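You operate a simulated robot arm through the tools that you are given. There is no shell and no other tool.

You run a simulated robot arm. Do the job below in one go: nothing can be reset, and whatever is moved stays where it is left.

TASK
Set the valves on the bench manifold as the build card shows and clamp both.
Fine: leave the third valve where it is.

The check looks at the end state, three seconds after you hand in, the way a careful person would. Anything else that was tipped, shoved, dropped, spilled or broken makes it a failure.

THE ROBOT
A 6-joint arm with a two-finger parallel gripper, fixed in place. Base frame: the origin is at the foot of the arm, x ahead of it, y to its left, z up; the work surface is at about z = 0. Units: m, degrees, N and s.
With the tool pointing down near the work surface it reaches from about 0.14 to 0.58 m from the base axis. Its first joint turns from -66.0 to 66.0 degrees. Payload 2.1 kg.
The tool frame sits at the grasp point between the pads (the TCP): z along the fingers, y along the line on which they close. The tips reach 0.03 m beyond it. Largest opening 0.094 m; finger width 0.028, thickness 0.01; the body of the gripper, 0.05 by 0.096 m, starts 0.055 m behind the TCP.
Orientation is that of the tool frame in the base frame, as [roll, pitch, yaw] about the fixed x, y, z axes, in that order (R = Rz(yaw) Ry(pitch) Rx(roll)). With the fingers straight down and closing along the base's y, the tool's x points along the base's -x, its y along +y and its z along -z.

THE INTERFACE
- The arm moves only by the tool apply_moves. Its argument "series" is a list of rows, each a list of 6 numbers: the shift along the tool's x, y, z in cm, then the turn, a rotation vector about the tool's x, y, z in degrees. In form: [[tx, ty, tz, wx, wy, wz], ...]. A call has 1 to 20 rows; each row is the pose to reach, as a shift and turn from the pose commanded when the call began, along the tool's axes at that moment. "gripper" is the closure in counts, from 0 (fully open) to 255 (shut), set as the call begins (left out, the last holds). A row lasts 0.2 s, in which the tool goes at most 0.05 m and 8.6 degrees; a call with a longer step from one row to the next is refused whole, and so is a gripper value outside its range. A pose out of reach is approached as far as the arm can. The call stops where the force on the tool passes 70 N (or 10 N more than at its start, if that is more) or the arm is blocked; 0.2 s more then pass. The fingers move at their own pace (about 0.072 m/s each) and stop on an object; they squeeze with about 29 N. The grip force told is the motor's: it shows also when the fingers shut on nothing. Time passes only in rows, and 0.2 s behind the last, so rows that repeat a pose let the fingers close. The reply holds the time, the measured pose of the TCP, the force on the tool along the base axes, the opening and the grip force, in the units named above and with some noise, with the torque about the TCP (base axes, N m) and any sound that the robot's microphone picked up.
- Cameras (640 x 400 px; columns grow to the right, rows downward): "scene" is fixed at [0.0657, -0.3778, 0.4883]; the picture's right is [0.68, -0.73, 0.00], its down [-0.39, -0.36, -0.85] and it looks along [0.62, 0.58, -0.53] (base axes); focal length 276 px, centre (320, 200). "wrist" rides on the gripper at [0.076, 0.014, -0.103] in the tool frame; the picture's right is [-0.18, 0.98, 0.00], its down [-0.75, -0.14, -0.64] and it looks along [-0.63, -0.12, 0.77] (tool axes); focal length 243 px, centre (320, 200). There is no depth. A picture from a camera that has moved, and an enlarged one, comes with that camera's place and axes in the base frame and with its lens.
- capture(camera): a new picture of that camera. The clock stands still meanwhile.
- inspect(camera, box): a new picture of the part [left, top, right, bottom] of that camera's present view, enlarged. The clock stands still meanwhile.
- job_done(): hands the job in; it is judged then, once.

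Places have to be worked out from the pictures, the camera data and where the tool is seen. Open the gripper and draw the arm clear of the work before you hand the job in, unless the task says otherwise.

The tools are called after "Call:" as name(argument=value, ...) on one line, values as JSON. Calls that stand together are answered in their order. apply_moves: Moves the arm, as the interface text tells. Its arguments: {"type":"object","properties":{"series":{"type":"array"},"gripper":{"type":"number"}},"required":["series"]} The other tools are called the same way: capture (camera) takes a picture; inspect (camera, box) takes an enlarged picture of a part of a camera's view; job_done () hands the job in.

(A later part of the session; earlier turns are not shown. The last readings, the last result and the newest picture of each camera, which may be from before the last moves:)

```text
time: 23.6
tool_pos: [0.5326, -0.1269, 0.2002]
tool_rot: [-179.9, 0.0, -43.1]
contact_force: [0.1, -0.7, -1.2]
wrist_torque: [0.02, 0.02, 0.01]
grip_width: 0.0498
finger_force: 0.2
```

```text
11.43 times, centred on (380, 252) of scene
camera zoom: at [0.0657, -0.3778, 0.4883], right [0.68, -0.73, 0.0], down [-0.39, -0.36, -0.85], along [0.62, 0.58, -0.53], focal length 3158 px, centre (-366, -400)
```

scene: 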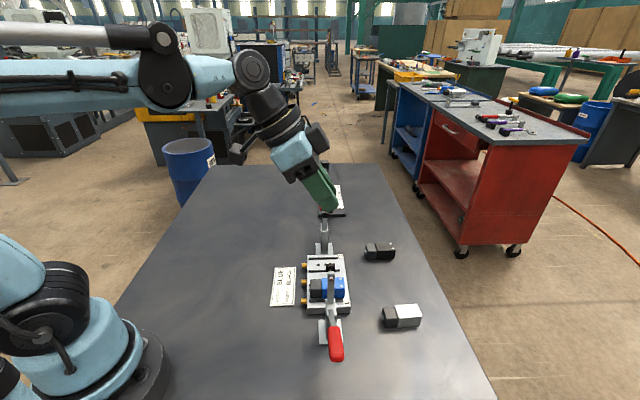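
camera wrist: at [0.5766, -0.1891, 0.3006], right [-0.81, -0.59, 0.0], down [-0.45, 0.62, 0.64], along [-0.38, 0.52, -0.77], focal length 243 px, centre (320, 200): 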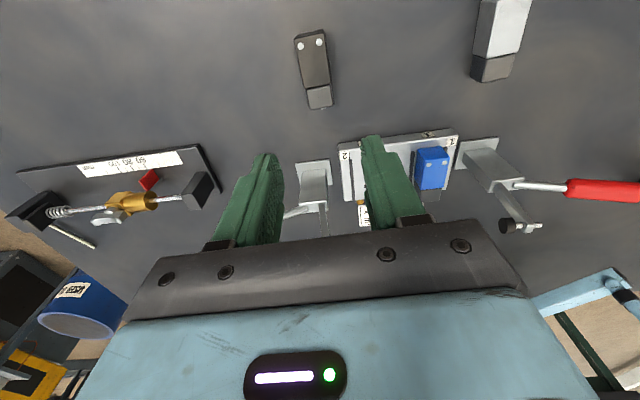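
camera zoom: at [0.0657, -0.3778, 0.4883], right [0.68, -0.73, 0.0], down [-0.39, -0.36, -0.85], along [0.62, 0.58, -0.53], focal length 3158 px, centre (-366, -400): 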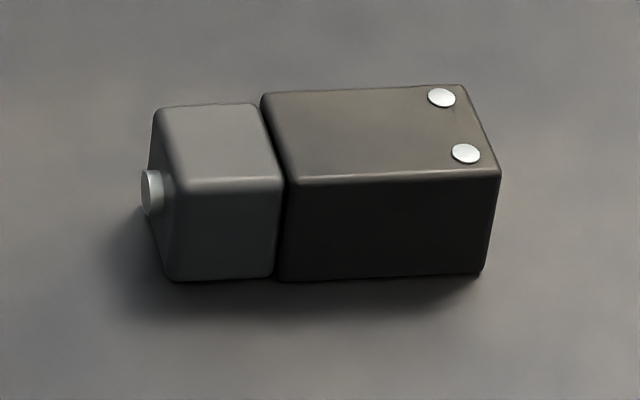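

Call:
inspect(camera="wrist", box=[280, 20, 350, 120])

Call:
inspect(camera="wrist", box=[330, 120, 480, 240])

Call:
inspect(camera="wrist", box=[0, 120, 340, 260])

```text
4.00 times, centred on (315, 70) of wrist
camera zoom: at [0.5766, -0.1891, 0.3006], right [-0.81, -0.59, 0.0], down [-0.45, 0.62, 0.64], along [-0.38, 0.52, -0.77], focal length 970 px, centre (340, 720)
```

zoom: 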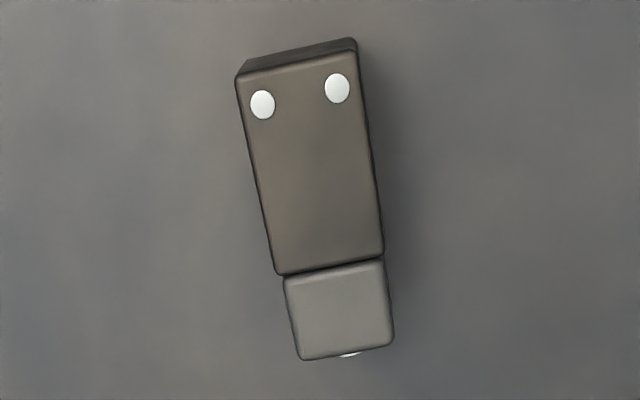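

```text
3.33 times, centred on (405, 180) of wrist
camera zoom: at [0.5766, -0.1891, 0.3006], right [-0.81, -0.59, 0.0], down [-0.45, 0.62, 0.64], along [-0.38, 0.52, -0.77], focal length 809 px, centre (37, 267)
```

zoom: 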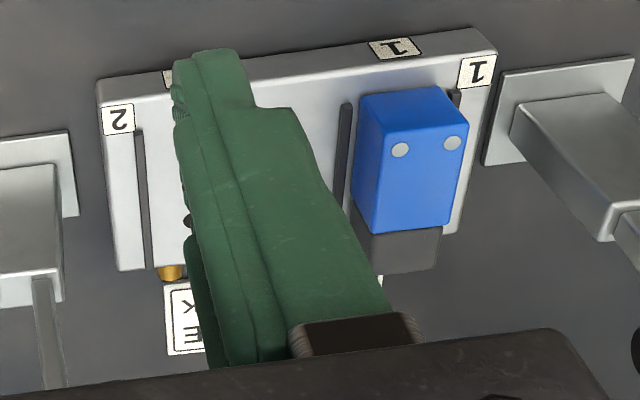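

```text
1.88 times, centred on (170, 190) of wrist
camera zoom: at [0.5766, -0.1891, 0.3006], right [-0.81, -0.59, 0.0], down [-0.45, 0.62, 0.64], along [-0.38, 0.52, -0.77], focal length 457 px, centre (602, 219)
```

zoom: 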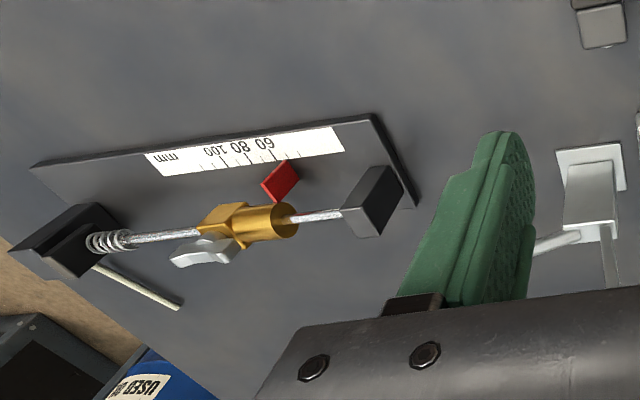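

Black's centre is about (0.543,-0.137), yaw -43°. Leaning the tool 30° inward and going to a low hover.

Call:
apply_moves(series=[[0.21, -0.03, 2.44, 0, 7.5, 0], [0.42, -0.06, 4.88, 0, 15, 0], [0.63, -0.1, 7.32, 0, 22.5, 0], [0.84, -0.13, 9.76, 0, 30, 0], [0.84, -0.13, 9.76, 0, 30, 0]])

Call:
capture(camera="wrist")

Call:
inspect(camera="scene", box=[290, 120, 450, 280])

```text
time: 24.8
tool_pos: [0.5392, -0.1306, 0.1018]
tool_rot: [-180.0, -30.2, -43.2]
contact_force: [0.3, -0.5, 0.0]
wrist_torque: [-0.01, -0.01, -0.02]
grip_width: 0.0497
finger_force: 0.0
```

```text
taken
camera wrist: at [0.5382, -0.1493, 0.228], right [-0.79, -0.61, -0.09], down [-0.61, 0.77, 0.18], along [-0.04, 0.2, -0.98], focal length 243 px, centre (320, 200)
```

wrist: 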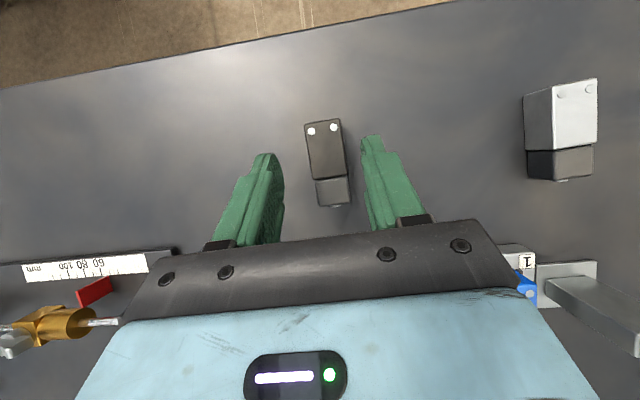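

```text
2.50 times, centred on (370, 200) of scene
camera zoom: at [0.0657, -0.3777, 0.4883], right [0.68, -0.73, 0.0], down [-0.39, -0.36, -0.85], along [0.62, 0.58, -0.53], focal length 691 px, centre (195, 200)
```

zoom: 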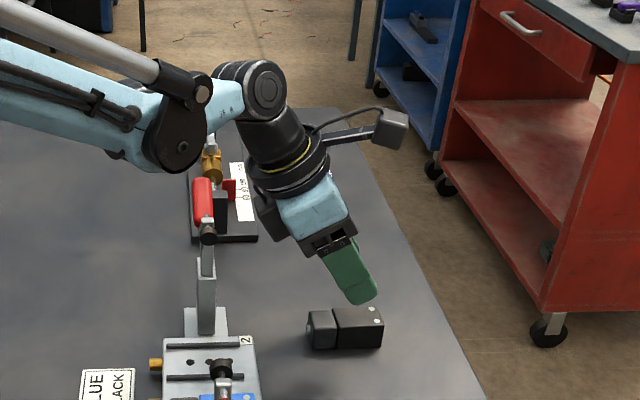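

All clear, including the connector box on the gripper's inner side. Descending to straddle black.

Call:
apply_moves(series=[[-0.98, 0.05, 1.83, 0, 0, 0], [-1.97, 0.1, 3.67, 0, 0, 0], [-2.95, 0.16, 5.5, 0, 0, 0], [-2.95, 0.16, 5.5, 0, 0, 0]])

Call:
capture(camera="wrist")

Call:
inspect(camera="scene", box=[300, 150, 420, 280])

```text
time: 25.8
tool_pos: [0.5391, -0.1335, 0.0396]
tool_rot: [-179.9, -29.9, -43.2]
contact_force: [0.5, 0.0, 0.2]
wrist_torque: [0.01, -0.02, 0.01]
grip_width: 0.0496
finger_force: 0.1
```

```text
taken
camera wrist: at [0.5377, -0.1532, 0.1655], right [-0.79, -0.61, -0.09], down [-0.61, 0.77, 0.18], along [-0.04, 0.2, -0.98], focal length 243 px, centre (320, 200)
```

wrist: 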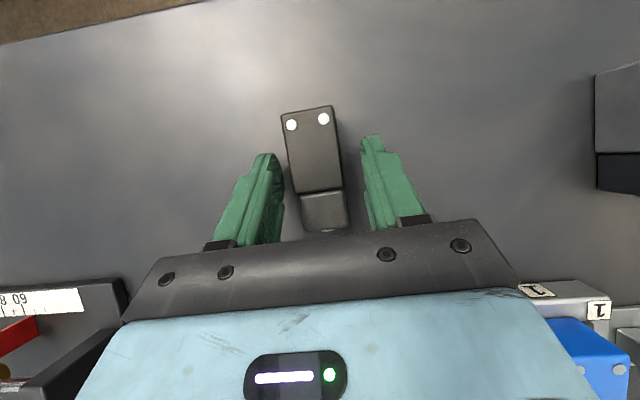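

```text
3.08 times, centred on (360, 215) of scene
camera zoom: at [0.0657, -0.3778, 0.4883], right [0.68, -0.73, 0.0], down [-0.39, -0.36, -0.85], along [0.62, 0.58, -0.53], focal length 850 px, centre (197, 154)
```

zoom: 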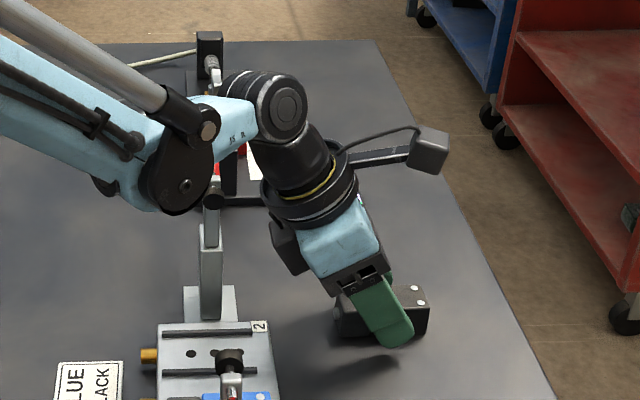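

Well straddled. Closing on black.

Call:
apply_moves(series=[[0, 0, 0, 0, 0, 0], [0, 0, 0, 0, 0, 0], [0, 0, 0, 0, 0, 0], [0, 0, 0, 0, 0, 0]], gripper=255)

Call:
inspect(camera="wrist", box=[240, 80, 400, 240])

```text
time: 26.8
tool_pos: [0.5378, -0.1332, 0.0396]
tool_rot: [-179.9, -29.9, -43.2]
contact_force: [-0.5, 0.5, 0.5]
wrist_torque: [0.02, -0.01, 0.01]
grip_width: 0.0293
finger_force: 29.1
```

```text
2.50 times, centred on (320, 160) of wrist
camera zoom: at [0.5377, -0.1532, 0.1658], right [-0.79, -0.61, -0.09], down [-0.61, 0.77, 0.18], along [-0.04, 0.2, -0.98], focal length 606 px, centre (320, 300)
```

zoom: 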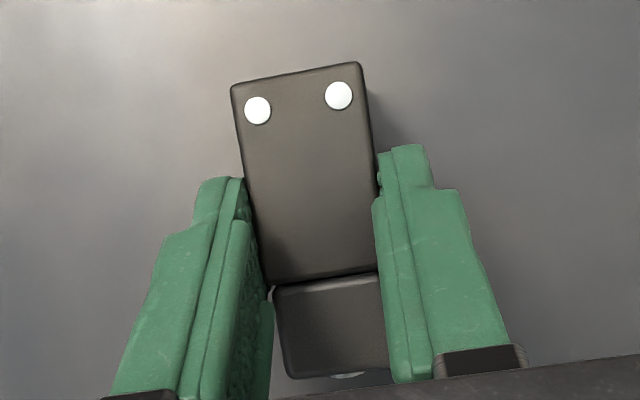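

Firm grip at 29.3 mm. Lifting straight up, then across to above port 2.

Call:
apply_moves(series=[[1.0, 0, -1.73, 0, 0, 0], [2.5, 0, -4.33, 0, 0, 0], [4.5, 0, -7.8, 0, 0, 0], [6.5, 0, -11.26, 0, 0, 0], [8.5, 0, -14.7, 0, 0, 0], [8.5, 0, -14.7, 0, 0, 0]])

Call:
apply_moves(series=[[-3.1, 1.03, -1.79, -0.24, 0, 0.41], [-6.2, 2.06, -3.58, -0.48, 0, 0.82], [-9.3, 3.09, -5.38, -0.71, 0, 1.24], [-12.43, 4.12, -7.17, -0.95, 0, 1.65], [-12.43, 4.12, -7.17, -0.95, 0, 1.65]])

Call:
capture(camera="wrist")

Call:
capture(camera="scene")

```text
time: 28.2
tool_pos: [0.5401, -0.1322, 0.21]
tool_rot: [-179.9, -30.0, -43.2]
contact_force: [0.6, 0.0, -1.0]
wrist_torque: [-0.01, -0.01, 0.03]
grip_width: 0.0294
finger_force: 29.0
```

```text
time: 29.4
tool_pos: [0.4057, -0.0644, 0.2094]
tool_rot: [-179.9, -29.9, -45.2]
contact_force: [-0.5, -1.2, -1.2]
wrist_torque: [0.04, 0.02, -0.02]
grip_width: 0.0293
finger_force: 29.0
```

```text
taken
camera wrist: at [0.4044, -0.0846, 0.3351], right [-0.81, -0.58, -0.09], down [-0.59, 0.79, 0.18], along [-0.03, 0.2, -0.98], focal length 243 px, centre (320, 200)
```

wrist: 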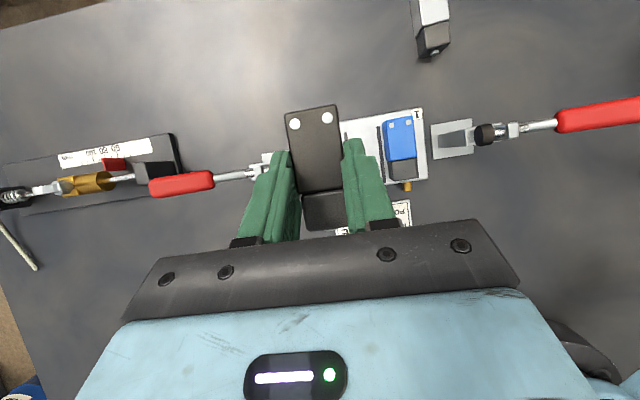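

```text
taken
```

scene: 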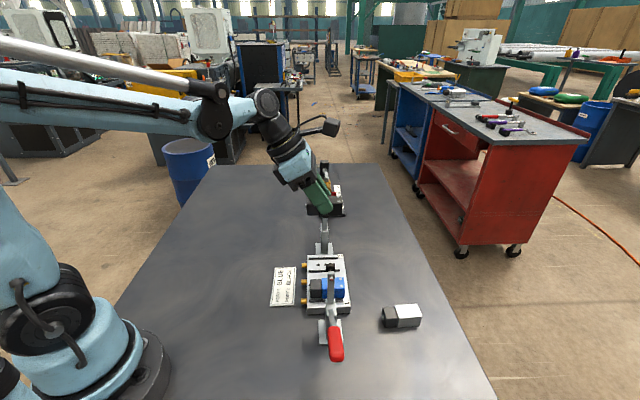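

Over port 2 within 1 mm. Descending to about 4 cm above the seat and checking.

Call:
apply_moves(series=[[-1.79, 0.03, 3.12, 0, 0, 0], [-3.58, 0.05, 6.25, 0, 0, 0], [-5.37, 0.08, 9.37, 0, 0, 0], [-5.37, 0.08, 9.37, 0, 0, 0]])

Call:
capture(camera="wrist")

Call:
inspect(camera="scene", box=[270, 170, 380, 310])

```text
time: 30.4
tool_pos: [0.405, -0.0673, 0.1028]
tool_rot: [-179.9, -30.0, -45.1]
contact_force: [-0.5, -1.5, -1.8]
wrist_torque: [0.01, 0.02, 0.01]
grip_width: 0.0294
finger_force: 28.8
```

```text
taken
camera wrist: at [0.4045, -0.086, 0.228], right [-0.81, -0.58, -0.09], down [-0.59, 0.79, 0.18], along [-0.03, 0.2, -0.98], focal length 243 px, centre (320, 200)
```

wrist: 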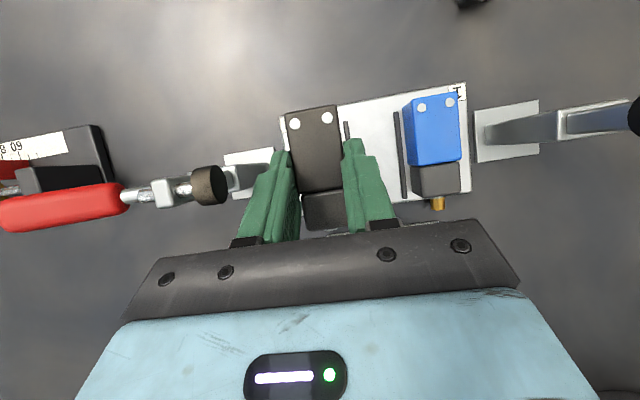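

```text
2.86 times, centred on (325, 240) of scene
camera zoom: at [0.0657, -0.3778, 0.4883], right [0.68, -0.73, 0.0], down [-0.39, -0.36, -0.85], along [0.62, 0.58, -0.53], focal length 790 px, centre (306, 86)
```

zoom: 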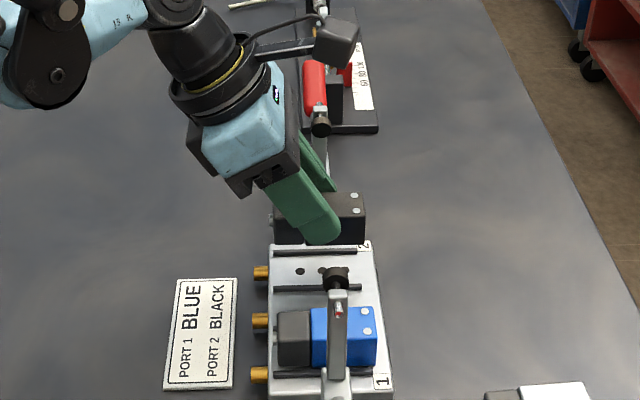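

Clear of clamp 2. Lowering to just above the deck.

Call:
apply_moves(series=[[-0.63, 0, 1.04, 0, 0, 0], [-1.26, 0, 2.07, 0, 0, 0], [-1.88, 0, 3.11, 0, 0, 0], [-1.88, 0, 3.11, 0, 0, 0]])

Call:
capture(camera="wrist")

Call:
inspect(camera="scene", box=[290, 220, 370, 310])

```text
time: 31.4
tool_pos: [0.4055, -0.0652, 0.0648]
tool_rot: [-179.9, -29.9, -45.1]
contact_force: [0.2, 0.0, -1.6]
wrist_torque: [0.03, 0.0, 0.02]
grip_width: 0.0293
finger_force: 29.7
```

```text
taken
camera wrist: at [0.4039, -0.0856, 0.1911], right [-0.81, -0.58, -0.09], down [-0.59, 0.79, 0.18], along [-0.03, 0.2, -0.98], focal length 243 px, centre (320, 200)
```

wrist: 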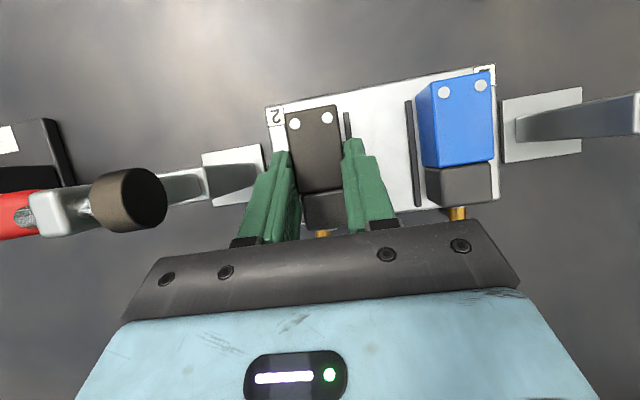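

```text
4.44 times, centred on (330, 265) of scene
camera zoom: at [0.0657, -0.3778, 0.4883], right [0.68, -0.73, 0.0], down [-0.39, -0.36, -0.85], along [0.62, 0.58, -0.53], focal length 1228 px, centre (276, -89)
```

zoom: 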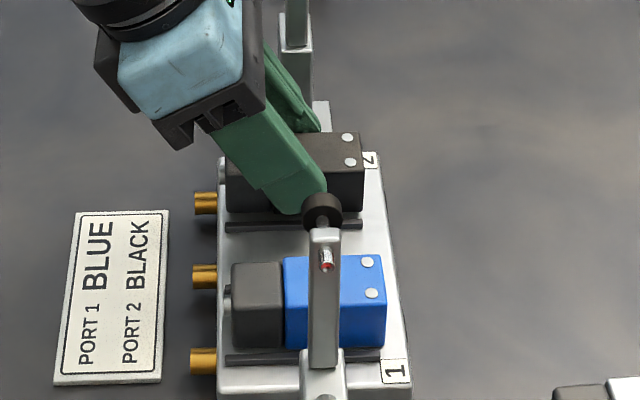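

Aligned within 1 mm. Lowering in small steps until contact.

Call:
apply_moves(series=[[-0.05, 0, 0.087, 0, 0, 0], [-0.1, 0, 0.173, 0, 0, 0], [-0.1, 0, 0.173, 0, 0, 0]])

Call:
apply_moves(series=[[-0.025, 0, 0.043, 0, 0, 0], [-0.05, 0, 0.087, 0, 0, 0], [-0.05, 0, 0.087, 0, 0, 0]])

```text
time: 32.2
tool_pos: [0.4056, -0.0657, 0.0646]
tool_rot: [-180.0, -30.0, -45.1]
contact_force: [-0.3, 0.2, -1.0]
wrist_torque: [0.04, 0.01, 0.0]
grip_width: 0.0293
finger_force: 29.0
```

```text
time: 33.0
tool_pos: [0.4059, -0.0647, 0.0619]
tool_rot: [-179.9, -30.0, -45.1]
contact_force: [-0.3, -0.2, -1.2]
wrist_torque: [-0.02, -0.03, -0.01]
grip_width: 0.0295
finger_force: 29.0
```

No contact yet; another millimetre.

Call:
apply_moves(series=[[-0.025, 0, 0.043, 0, 0, 0], [-0.05, 0, 0.087, 0, 0, 0], [-0.05, 0, 0.087, 0, 0, 0]])

Call:
inspect(camera="scene", box=[300, 235, 360, 285])

```text
time: 33.8
tool_pos: [0.4054, -0.0641, 0.0612]
tool_rot: [-179.9, -30.1, -45.2]
contact_force: [-6.4, 6.6, 25.6]
wrist_torque: [0.02, 0.14, 0.03]
grip_width: 0.0293
finger_force: 29.3
```

```text
8.00 times, centred on (330, 260) of scene
camera zoom: at [0.0656, -0.3777, 0.4884], right [0.68, -0.73, 0.0], down [-0.39, -0.36, -0.85], along [0.62, 0.58, -0.53], focal length 2211 px, centre (240, -280)
```

zoom: 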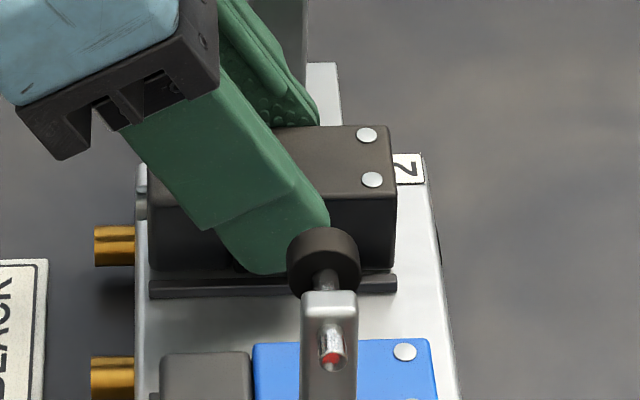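

Firmly seated, 26 N. Easing up a hair and releasing.

Call:
apply_moves(series=[[0.025, 0, -0.043, 0, 0, 0], [0.025, 0, -0.043, 0, 0, 0]])

Call:
apply_moves(series=[[0, 0, 0, 0, 0, 0], [0, 0, 0, 0, 0, 0], [0, 0, 0, 0, 0, 0]], gripper=145)

Call:
apply_moves(series=[[0.5, 0, -0.87, 0, 0, 0], [1.5, 0, -2.6, 0, 0, 0], [2.25, 0, -3.9, 0, 0, 0], [2.25, 0, -3.9, 0, 0, 0]])

Call:
apply_moves(series=[[0, 0, 0, 0, 0, 0], [0, 0, 0, 0, 0, 0], [2, 0, -3.46, 0, 0, 0], [4, 0, -6.92, 0, 0, 0], [6, 0, -10.4, 0, 0, 0], [8, 0, -13.9, 0, 0, 0]], gripper=190)

Call:
inspect(camera="scene", box=[290, 235, 370, 315])

Call:
capture(camera="wrist")

```text
time: 34.4
tool_pos: [0.4036, -0.0657, 0.0625]
tool_rot: [-179.9, -29.9, -45.2]
contact_force: [-0.6, 0.7, -1.3]
wrist_torque: [0.0, -0.02, 0.02]
grip_width: 0.0293
finger_force: 28.7
```

```text
time: 35.2
tool_pos: [0.4045, -0.0647, 0.0615]
tool_rot: [-179.9, -30.0, -45.1]
contact_force: [0.5, 0.7, 0.1]
wrist_torque: [-0.02, 0.02, -0.03]
grip_width: 0.0403
finger_force: 0.1
```

```text
time: 36.2
tool_pos: [0.4067, -0.0654, 0.1077]
tool_rot: [-179.9, -30.0, -45.1]
contact_force: [-0.5, -0.2, 0.2]
wrist_torque: [-0.02, 0.03, 0.02]
grip_width: 0.0403
finger_force: 0.1
```

```text
time: 37.6
tool_pos: [0.4051, -0.0634, 0.2666]
tool_rot: [-179.8, -30.0, -45.1]
contact_force: [0.5, -0.6, -0.3]
wrist_torque: [0.0, -0.01, 0.01]
grip_width: 0.0239
finger_force: 0.0
```

```text
5.00 times, centred on (330, 275) of scene
camera zoom: at [0.0657, -0.3778, 0.4883], right [0.68, -0.73, 0.0], down [-0.39, -0.36, -0.85], along [0.62, 0.58, -0.53], focal length 1382 px, centre (270, -175)
```

zoom: 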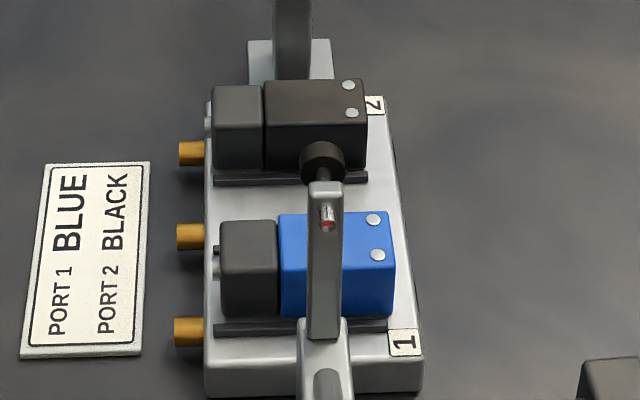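

```text
taken
camera wrist: at [0.4043, -0.0841, 0.3931], right [-0.81, -0.58, -0.09], down [-0.59, 0.79, 0.18], along [-0.03, 0.2, -0.98], focal length 243 px, centre (320, 200)
```

wrist: 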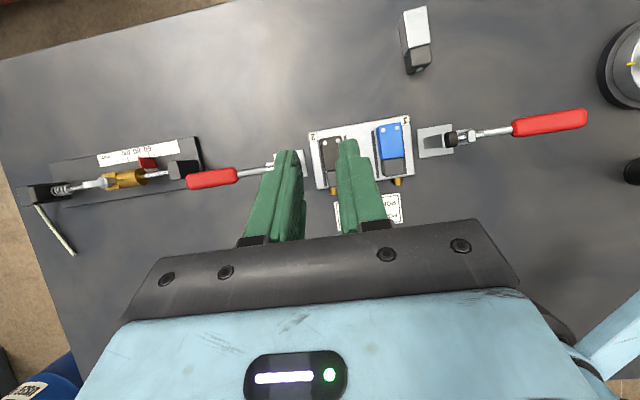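

Both valves are seated where the card says: blue in port 1, black in port 2, and white untouched. Next I'll take a side view of the clamps to learn their handle geometry, leaning the camera toward horizontal on the +v side.

Call:
apply_moves(series=[[0.12, 0.33, 1.6, 0, -7.5, 0], [0.24, 0.67, 3.2, 0, -15, 0], [0.36, 1.0, 4.8, 0, -22.5, 0], [0.48, 1.33, 6.4, 0, -30, 0], [0.6, 1.67, 8.0, 0, -37.5, 0], [0.71, 2.0, 9.6, 0, -45, 0], [0.83, 2.33, 11.2, 0, -52.5, 0], [0.95, 2.67, 12.79, 0, -60, 0], [0.95, 2.67, 12.79, 0, -60, 0]])

Call:
capture(camera="wrist")

```text
time: 39.6
tool_pos: [0.4398, -0.1284, 0.1616]
tool_rot: [-179.0, 28.2, -45.1]
contact_force: [0.3, -0.2, -0.9]
wrist_torque: [0.0, 0.02, -0.05]
grip_width: 0.0242
finger_force: 0.0
out of reach, approached as far as the arm can: row 8, 9
```

```text
taken
camera wrist: at [0.5084, -0.2209, 0.2141], right [-0.82, -0.57, 0.07], down [-0.16, 0.35, 0.92], along [-0.56, 0.74, -0.38], focal length 243 px, centre (320, 200)
```

wrist: 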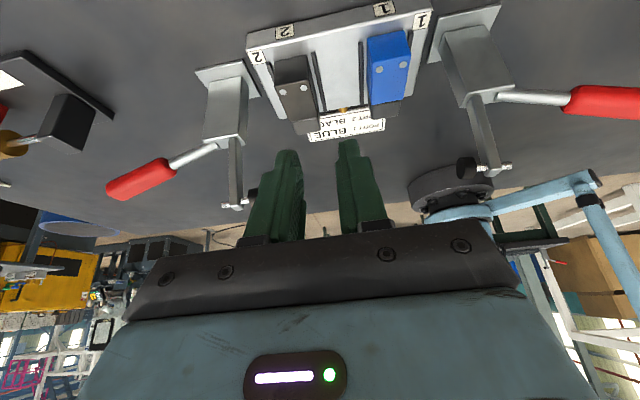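

Good side view. Zooming on both clamps.

Call:
inspect(camera="wrist", box=[420, 0, 640, 200])

Call:
inspect(camera="wrist", box=[90, 40, 290, 220])

```text
2.00 times, centred on (530, 100) of wrist
camera zoom: at [0.5084, -0.2209, 0.2141], right [-0.82, -0.57, 0.07], down [-0.16, 0.35, 0.92], along [-0.56, 0.74, -0.38], focal length 485 px, centre (-100, 400)
```

zoom: 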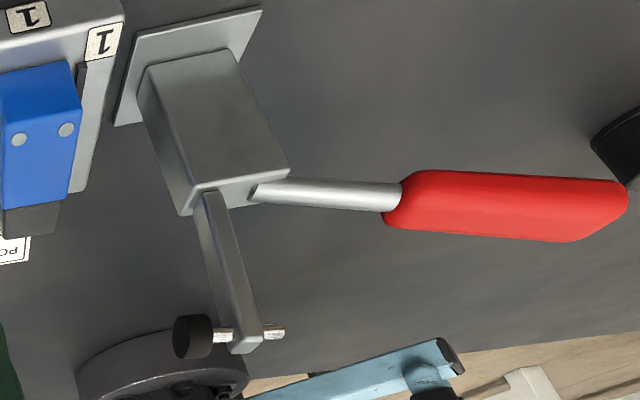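

```text
2.22 times, centred on (190, 130) of wrist
camera zoom: at [0.5084, -0.2209, 0.2141], right [-0.82, -0.57, 0.07], down [-0.16, 0.35, 0.92], along [-0.56, 0.74, -0.38], focal length 539 px, centre (609, 356)
```

zoom: 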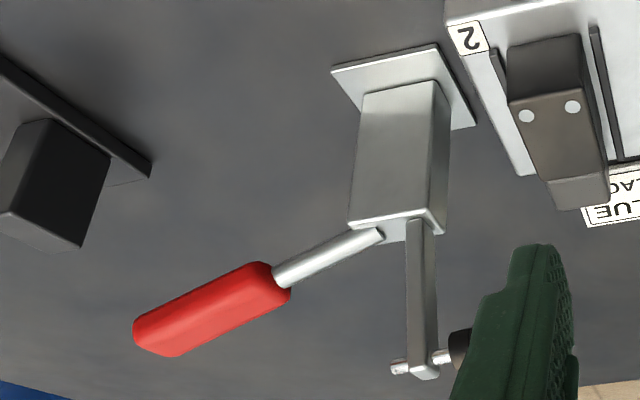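

Clamp 1's handle runs from about (u=-0.08, z=0.075) to (u=-0.19, z=0.105), about 16° above horizontal, with its arm upright. It needs swinging up over the top. I'll rise and straighten the tool first.

Call:
apply_moves(series=[[-1.3, 0, -2.4, 0, 7.5, 0], [-2.6, 0, -4.8, 0, 15, 0], [-3.9, 0, -7.3, 0, 22.5, 0], [-5.2, 0, -9.7, 0, 30, 0], [-5.2, 0, -9.7, 0, 30, 0]], gripper=80)

```text
time: 40.8
tool_pos: [0.4429, -0.1304, 0.2699]
tool_rot: [-179.8, -0.1, -45.1]
contact_force: [0.3, -1.2, -0.3]
wrist_torque: [-0.02, 0.02, 0.01]
grip_width: 0.0643
finger_force: 0.1
```

Upright again. Turning 90° so the fingers close across the handle, and moving above clamp 1's handle.

Call:
apply_moves(series=[[-0.51, 1.88, 0.17, 0, 0, 7.5], [-1.03, 3.76, 0.33, 0, 0, 15], [-1.54, 5.64, 0.5, 0, 0, 22.5], [-2.06, 7.51, 0.67, 0, 0, 30], [-2.57, 9.39, 0.83, 0, 0, 37.5], [-3.09, 11.27, 1.0, 0, 0, 45], [-3.6, 13.15, 1.17, 0, 0, 52.5], [-4.11, 15.03, 1.33, 0, 0, 60], [-4.63, 16.9, 1.5, 0, 0, 67.5], [-5.14, 18.78, 1.67, 0, 0, 75], [-5.66, 20.66, 1.83, 0, 0, 82.5], [-6.17, 22.54, 2.0, 0, 0, 90], [-6.17, 22.54, 2.0, 0, 0, 90]])

Call:
capture(camera="wrist")

Call:
capture(camera="scene")

```text
time: 43.6
tool_pos: [0.2382, -0.2473, 0.2496]
tool_rot: [-180.0, 0.1, -135.2]
contact_force: [-0.8, -0.7, -0.6]
wrist_torque: [-0.01, 0.01, -0.01]
grip_width: 0.0646
finger_force: 0.0
```

```text
taken
camera wrist: at [0.1733, -0.2889, 0.3519], right [-0.56, 0.83, 0.0], down [0.63, 0.43, 0.64], along [0.53, 0.36, -0.77], focal length 243 px, centre (320, 200)
```

wrist: 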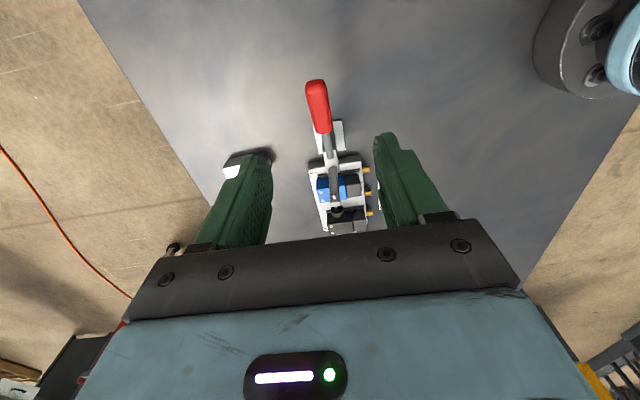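

```text
taken
```

scene: 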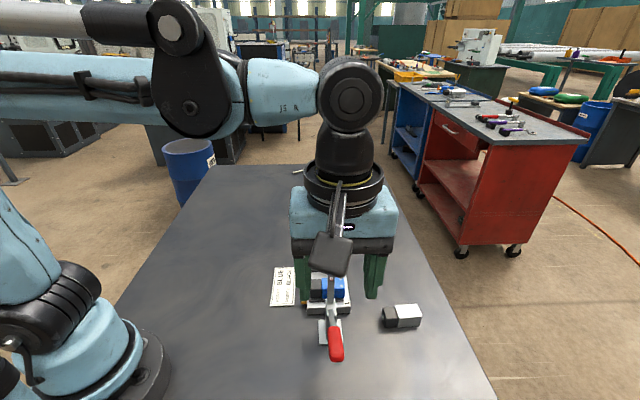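

The handle lies in the clamp plane. Descending so the fingers straddle the red grip.

Call:
apply_moves(series=[[-0.04, -0.06, 3.8, 0, 0, 0], [-0.08, -0.11, 7.6, 0, 0, 0], [-0.12, -0.17, 11.3, 0, 0, 0], [-0.15, -0.22, 15.1, 0, 0, 0], [-0.15, -0.22, 15.1, 0, 0, 0]])

Call:
capture(camera="wrist")

Call:
inspect(camera="scene", box=[270, 230, 400, 390])

```text
time: 44.8
tool_pos: [0.2409, -0.248, 0.0998]
tool_rot: [180.0, 0.2, -135.0]
contact_force: [0.1, 0.5, 0.4]
wrist_torque: [0.0, -0.01, 0.02]
grip_width: 0.0644
finger_force: 0.1
```

```text
taken
camera wrist: at [0.1751, -0.2912, 0.2011], right [-0.56, 0.83, 0.0], down [0.63, 0.43, 0.64], along [0.53, 0.36, -0.77], focal length 243 px, centre (320, 200)
```

wrist: 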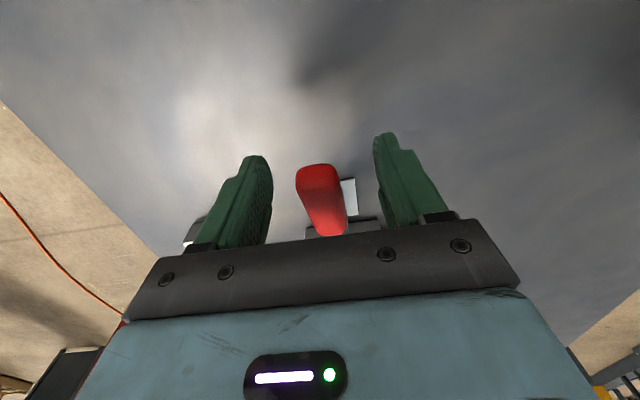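

```text
2.50 times, centred on (335, 310) of scene
camera zoom: at [0.0657, -0.3777, 0.4883], right [0.68, -0.73, 0.0], down [-0.39, -0.36, -0.85], along [0.62, 0.58, -0.53], focal length 691 px, centre (282, -75)
```

zoom: 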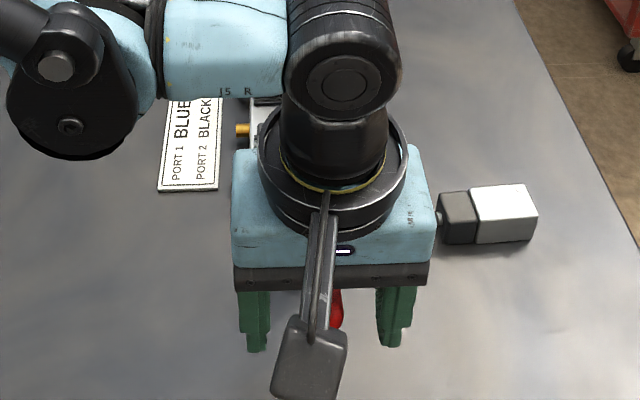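

The handle is centred between the fingers. Closing on it.

Call:
apply_moves(series=[[0, 0, 0, 0, 0, 0], [0, 0, 0, 0, 0, 0], [0, 0, 0, 0, 0, 0], [0, 0, 0, 0, 0, 0], [0, 0, 0, 0, 0, 0]], gripper=255)

Call:
capture(camera="wrist")

```text
time: 46.0
tool_pos: [0.239, -0.2485, 0.1006]
tool_rot: [179.9, 0.2, -135.1]
contact_force: [-8.6, 8.1, -3.0]
wrist_torque: [-0.23, 0.06, 0.09]
grip_width: 0.0253
finger_force: 45.1
```

```text
taken
camera wrist: at [0.1749, -0.2909, 0.2015], right [-0.56, 0.83, 0.0], down [0.63, 0.43, 0.64], along [0.53, 0.36, -0.77], focal length 243 px, centre (320, 200)
```

wrist: 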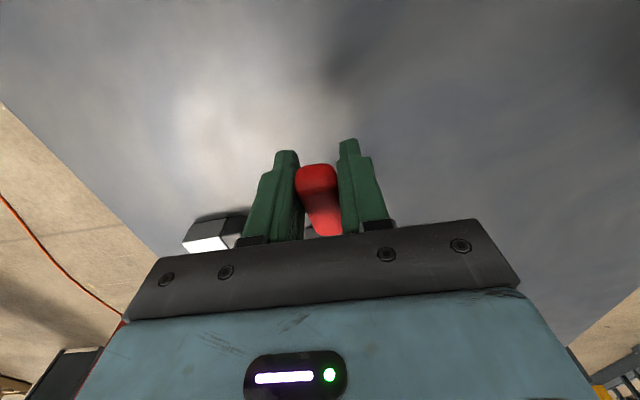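

Gripped at 25 mm with a small side load. I'll relieve that slightly and start swinging the handle up along an arc about the estimated pivot (u≈-0.068, z≈0.070).

Call:
apply_moves(series=[[-0.1, 0.08, -0.32, 0, 0, 0], [-0.331, 0.08, -0.956, 0, 0, 0], [-0.55, 0.08, -1.45, 0, 0, 0], [-0.774, 0.08, -1.905, 0, 0, 0], [-0.774, 0.08, -1.905, 0, 0, 0]])

Call:
capture(camera="wrist")

Call:
inspect(camera="scene", box=[270, 230, 400, 390])

```text
time: 47.2
tool_pos: [0.2467, -0.2415, 0.119]
tool_rot: [-179.9, 0.0, -135.2]
contact_force: [8.6, 1.2, -22.6]
wrist_torque: [-0.92, 1.0, 0.11]
grip_width: 0.0249
finger_force: 45.2
```

```text
taken
camera wrist: at [0.1809, -0.2844, 0.22], right [-0.56, 0.83, 0.0], down [0.63, 0.43, 0.64], along [0.53, 0.36, -0.77], focal length 243 px, centre (320, 200)
```

wrist: 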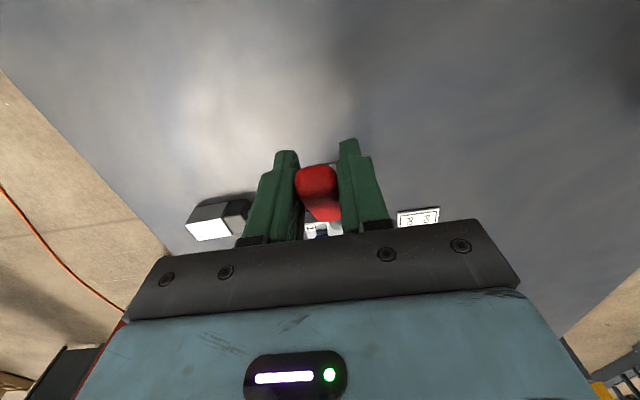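

```text
2.50 times, centred on (335, 310) of scene
camera zoom: at [0.0658, -0.3778, 0.4883], right [0.68, -0.73, 0.0], down [-0.39, -0.36, -0.85], along [0.62, 0.58, -0.53], focal length 691 px, centre (282, -75)
```

zoom: 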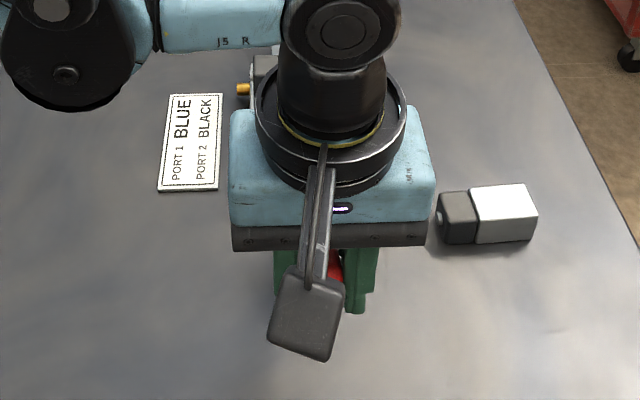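

The handle is moving up, at about 23 N. The pads hold it rigidly, so I'll turn the tool along with the handle as the arc goes on.

Call:
apply_moves(series=[[-0.169, 0, -0.305, 0, 6, 0], [-0.539, 0, -0.897, 0, 12, 0], [-0.949, 0, -1.462, 0, 16, 0], [-1.398, 0, -1.996, 0, 20, 0], [-1.882, 0, -2.498, 0, 24, 0], [-1.882, 0, -2.498, 0, 24, 0]])

Call:
capture(camera="wrist")

Call:
capture(camera="scene")

```text
time: 48.6
tool_pos: [0.2611, -0.226, 0.1433]
tool_rot: [-179.9, -23.7, -135.0]
contact_force: [22.2, 3.1, -48.6]
wrist_torque: [-0.87, 1.11, 0.0]
grip_width: 0.0248
finger_force: 45.0
```

```text
taken
camera wrist: at [0.2294, -0.2361, 0.2668], right [-0.58, 0.81, -0.08], down [0.77, 0.57, 0.29], along [0.28, 0.11, -0.95], focal length 243 px, centre (320, 200)
```

wrist: 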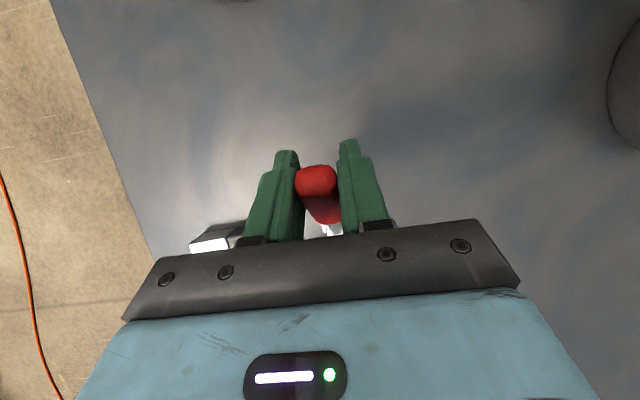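

```text
taken
```

scene: 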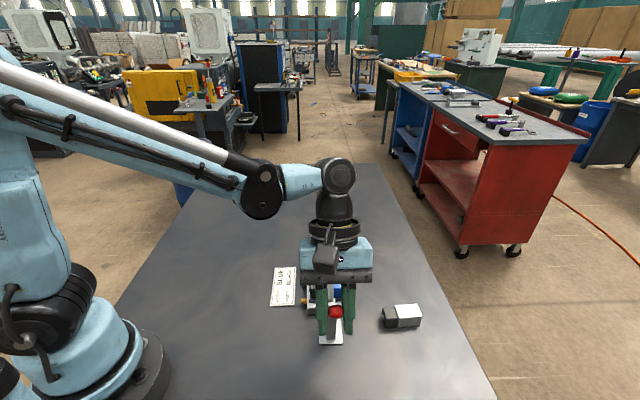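

It is stiff: the handle is pulling inward at about 47 N, so the true pivot is lower than I guessed. I'll shift a few mm inward along the handle to relieve the load and read the force.

Call:
apply_moves(series=[[-0.19, -0.03, 0.075, 0, 0, 0], [-0.374, -0.06, 0.151, 0, 0, 0], [-0.374, -0.06, 0.151, 0, 0, 0]])

```text
time: 49.4
tool_pos: [0.2612, -0.2268, 0.1445]
tool_rot: [-179.9, -24.3, -135.3]
contact_force: [5.5, -10.7, 34.7]
wrist_torque: [1.28, -1.0, 0.08]
grip_width: 0.025
finger_force: 45.1
```

The load reversed, so the neutral radius is about 2.5 mm inward, and I refit the pivot to (u≈-0.073, z≈0.067). Continuing the arc, rotating with the handle.

Call:
apply_moves(series=[[-0.066, 0, -0.449, 0, 3, 0], [-0.32, 0, -0.88, 0, 5.5, 0], [-0.586, 0, -1.31, 0, 8, 0], [-0.88, 0, -1.71, 0, 10.5, 0], [-1.19, 0, -2.114, 0, 13, 0], [-1.19, 0, -2.114, 0, 13, 0]])

Call:
capture(camera="scene")

Call:
capture(camera="wrist")

```text
time: 50.8
tool_pos: [0.2765, -0.212, 0.1548]
tool_rot: [179.9, -36.7, -135.0]
contact_force: [9.2, -14.6, -34.9]
wrist_torque: [-0.97, 1.18, -0.12]
grip_width: 0.0253
finger_force: 45.2
```

```text
taken
```

scene: 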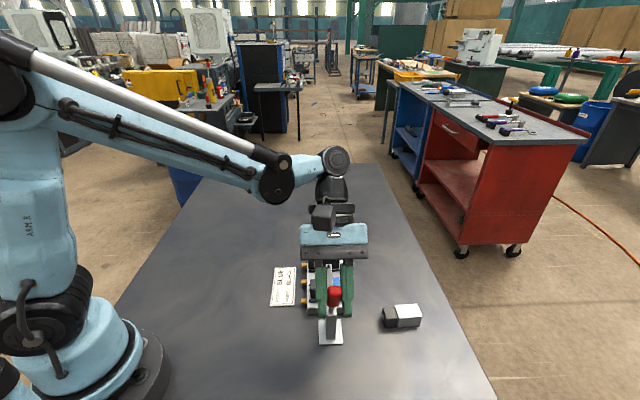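

```text
taken
camera wrist: at [0.2645, -0.201, 0.2819], right [-0.59, 0.8, -0.11], down [0.8, 0.6, 0.06], along [0.12, -0.05, -0.99], focal length 243 px, centre (320, 200)
```

wrist: 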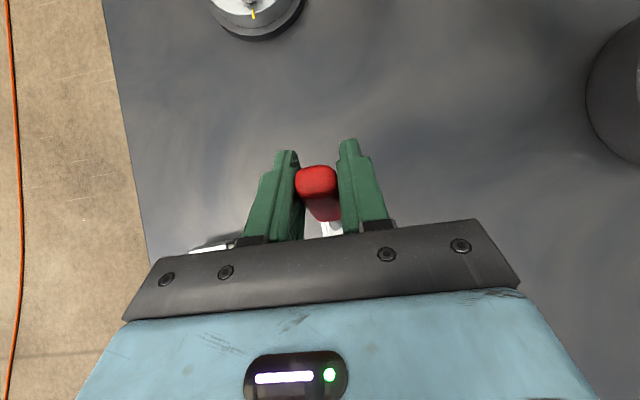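

Call:
inspect(camera="scene", box=[285, 190, 395, 360])

```text
2.35 times, centred on (340, 275) of scene
camera zoom: at [0.0658, -0.3778, 0.4882], right [0.68, -0.73, 0.0], down [-0.39, -0.36, -0.85], along [0.62, 0.58, -0.53], focal length 650 px, centre (273, 24)
```

zoom: 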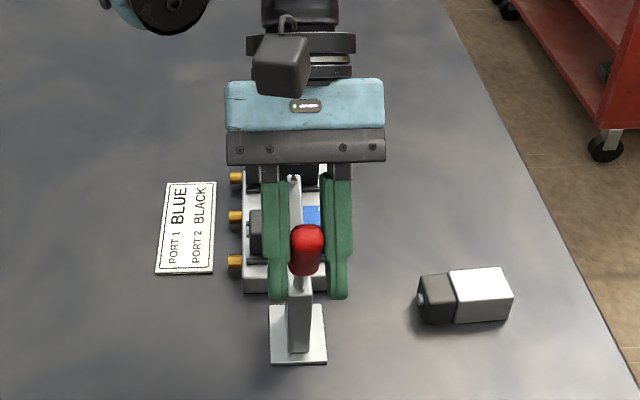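

The handle is well past halfway and the clamp arm is swinging down. Continuing slightly inward.

Call:
apply_moves(series=[[-0.25, -0.05, -0.25, 0, 1.5, 0], [-0.462, -0.05, -0.505, 0, 3, 0], [-0.74, -0.05, -0.91, 0, 4.5, 0], [-1.016, -0.05, -1.325, 0, 6, 0], [-1.33, -0.05, -1.7, 0, 7.5, 0], [-1.651, -0.05, -2.082, 0, 9, 0], [-1.651, -0.05, -2.082, 0, 9, 0]])

Call:
inspect(camera="scene", box=[285, 190, 395, 360])

Call:
capture(camera="wrist")

```text
time: 52.4
tool_pos: [0.2941, -0.1935, 0.1619]
tool_rot: [179.8, -45.9, -135.0]
contact_force: [-20.1, 3.1, -24.3]
wrist_torque: [-1.12, 0.84, 0.0]
grip_width: 0.0249
finger_force: 45.7
```

```text
2.35 times, centred on (340, 275) of scene
camera zoom: at [0.0658, -0.3778, 0.4883], right [0.68, -0.73, 0.0], down [-0.39, -0.36, -0.85], along [0.62, 0.58, -0.53], focal length 650 px, centre (273, 24)
```

zoom: 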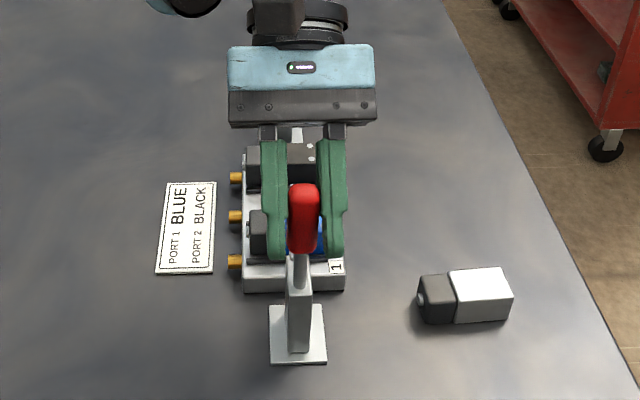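

```text
taken
camera wrist: at [0.2973, -0.1689, 0.287], right [-0.6, 0.79, -0.13], down [0.8, 0.59, -0.1], along [0.0, -0.16, -0.99], focal length 243 px, centre (320, 200)
```

wrist: 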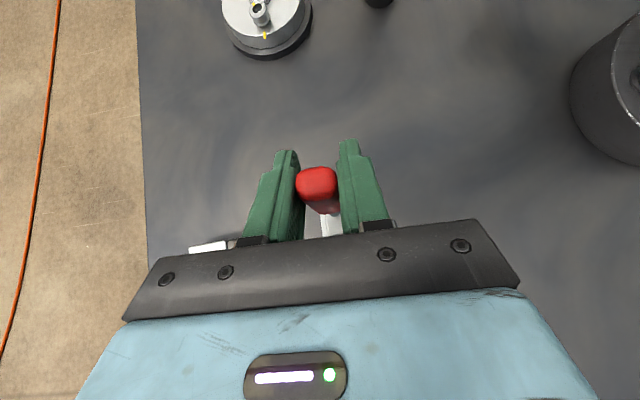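

Nearly upright now. Continuing gently toward vertical and watching the force and sound.

Call:
apply_moves(series=[[-0.22, 0.04, -0.245, 0, 0.8, 0], [-0.443, 0.04, -0.49, 0, 1.5, 0], [-0.65, 0.04, -0.74, 0, 2.2, 0], [-0.864, 0.04, -0.992, 0, 3, 0], [-0.864, 0.04, -0.992, 0, 3, 0]])

Call:
inspect(camera="scene", box=[285, 190, 395, 360])

```text
time: 53.5
tool_pos: [0.3005, -0.1881, 0.1619]
tool_rot: [-179.9, -49.0, -135.6]
contact_force: [-6.9, -6.4, -0.1]
wrist_torque: [1.09, -0.72, 0.18]
grip_width: 0.0251
finger_force: 44.7
stopped in row 5: the force on the tool passed its limit at 70 N (the readings are from after the stop); the commanded pose is now the measured one
```

```text
2.35 times, centred on (340, 275) of scene
camera zoom: at [0.0658, -0.3777, 0.4883], right [0.68, -0.73, 0.0], down [-0.39, -0.36, -0.85], along [0.62, 0.58, -0.53], focal length 650 px, centre (273, 24)
```

zoom: 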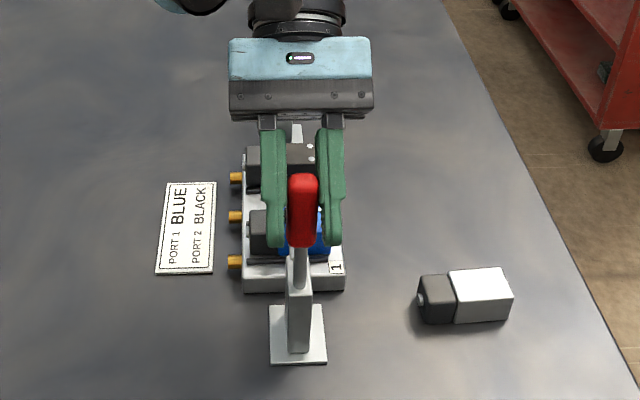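

Hit a firm resistance near vertical. I'll zoom in to see the clamp arm and pad on the blue valve.

Call:
inspect(camera="scene", box=[300, 245, 360, 345])

Call:
inspect(camera="wrist", box=[240, 130, 400, 240])

```text
4.00 times, centred on (330, 295) of scene
camera zoom: at [0.0658, -0.3777, 0.4883], right [0.68, -0.73, 0.0], down [-0.39, -0.36, -0.85], along [0.62, 0.58, -0.53], focal length 1105 px, centre (280, -180)
```

zoom: 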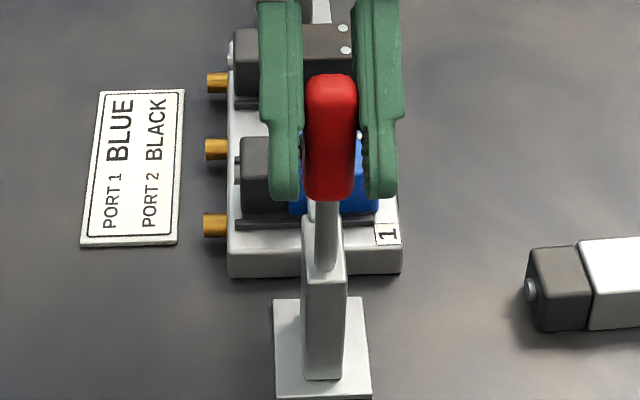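

```text
3.64 times, centred on (320, 185) of wrist
camera zoom: at [0.3082, -0.1577, 0.2865], right [-0.6, 0.79, -0.14], down [0.8, 0.58, -0.15], along [-0.03, -0.2, -0.98], focal length 882 px, centre (320, 254)
```

zoom: 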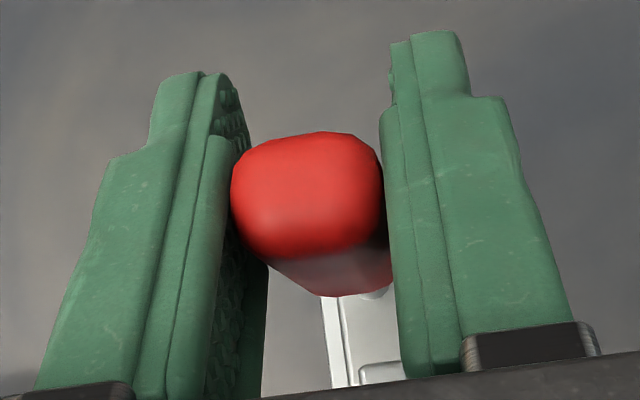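

The pad must be close to or on the valve by geometry. I'll push the handle a few more mm toward the manifold and watch the force and any click.

Call:
apply_moves(series=[[-0.066, 0, -0.075, 0, 0.5, 0], [-0.131, 0, -0.151, 0, 1, 0], [-0.197, 0, -0.226, 0, 1.5, 0]])

```text
time: 54.3
tool_pos: [0.3003, -0.1876, 0.1627]
tool_rot: [179.9, -50.3, -135.4]
contact_force: [-28.3, 17.2, -5.6]
wrist_torque: [0.94, -1.23, 0.18]
grip_width: 0.025
finger_force: 45.1
out of reach, approached as far as the arm can: row 3
```

The arm is near a joint limit in this lean, with side load building up. I'll release the handle here and look at where the clamp stands.

Call:
apply_moves(series=[[0, 0, 0, 0, 0, 0], [0, 0, 0, 0, 0, 0], [0, 0, 0, 0, 0, 0]], gripper=110)

Call:
inspect(camera="scene", box=[290, 200, 380, 345])

Call:
capture(camera="wrist")

```text
time: 55.1
tool_pos: [0.302, -0.1907, 0.1631]
tool_rot: [-179.6, -50.3, -135.7]
contact_force: [-0.1, 0.2, 0.4]
wrist_torque: [-0.01, 0.01, -0.01]
grip_width: 0.0535
finger_force: 0.0
```

```text
2.76 times, centred on (335, 272) of scene
camera zoom: at [0.0657, -0.3778, 0.4883], right [0.68, -0.73, 0.0], down [-0.39, -0.36, -0.85], along [0.62, 0.58, -0.53], focal length 762 px, centre (279, 0)
```

zoom: 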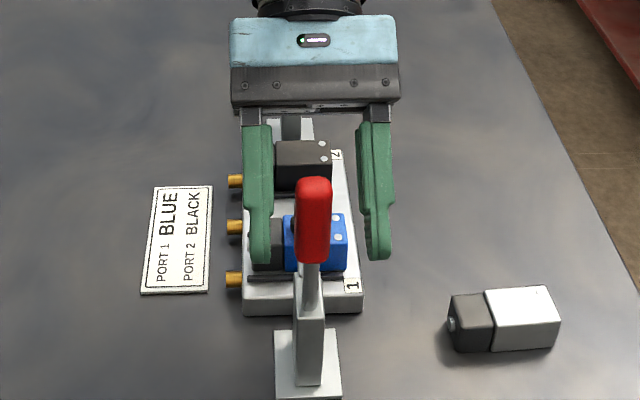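

```text
taken
camera wrist: at [0.311, -0.1575, 0.2862], right [-0.61, 0.78, -0.15], down [0.79, 0.58, -0.17], along [-0.05, -0.22, -0.97], focal length 243 px, centre (320, 200)
```

wrist: 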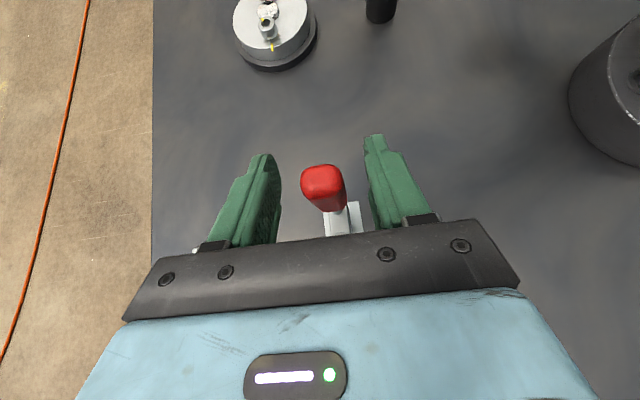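

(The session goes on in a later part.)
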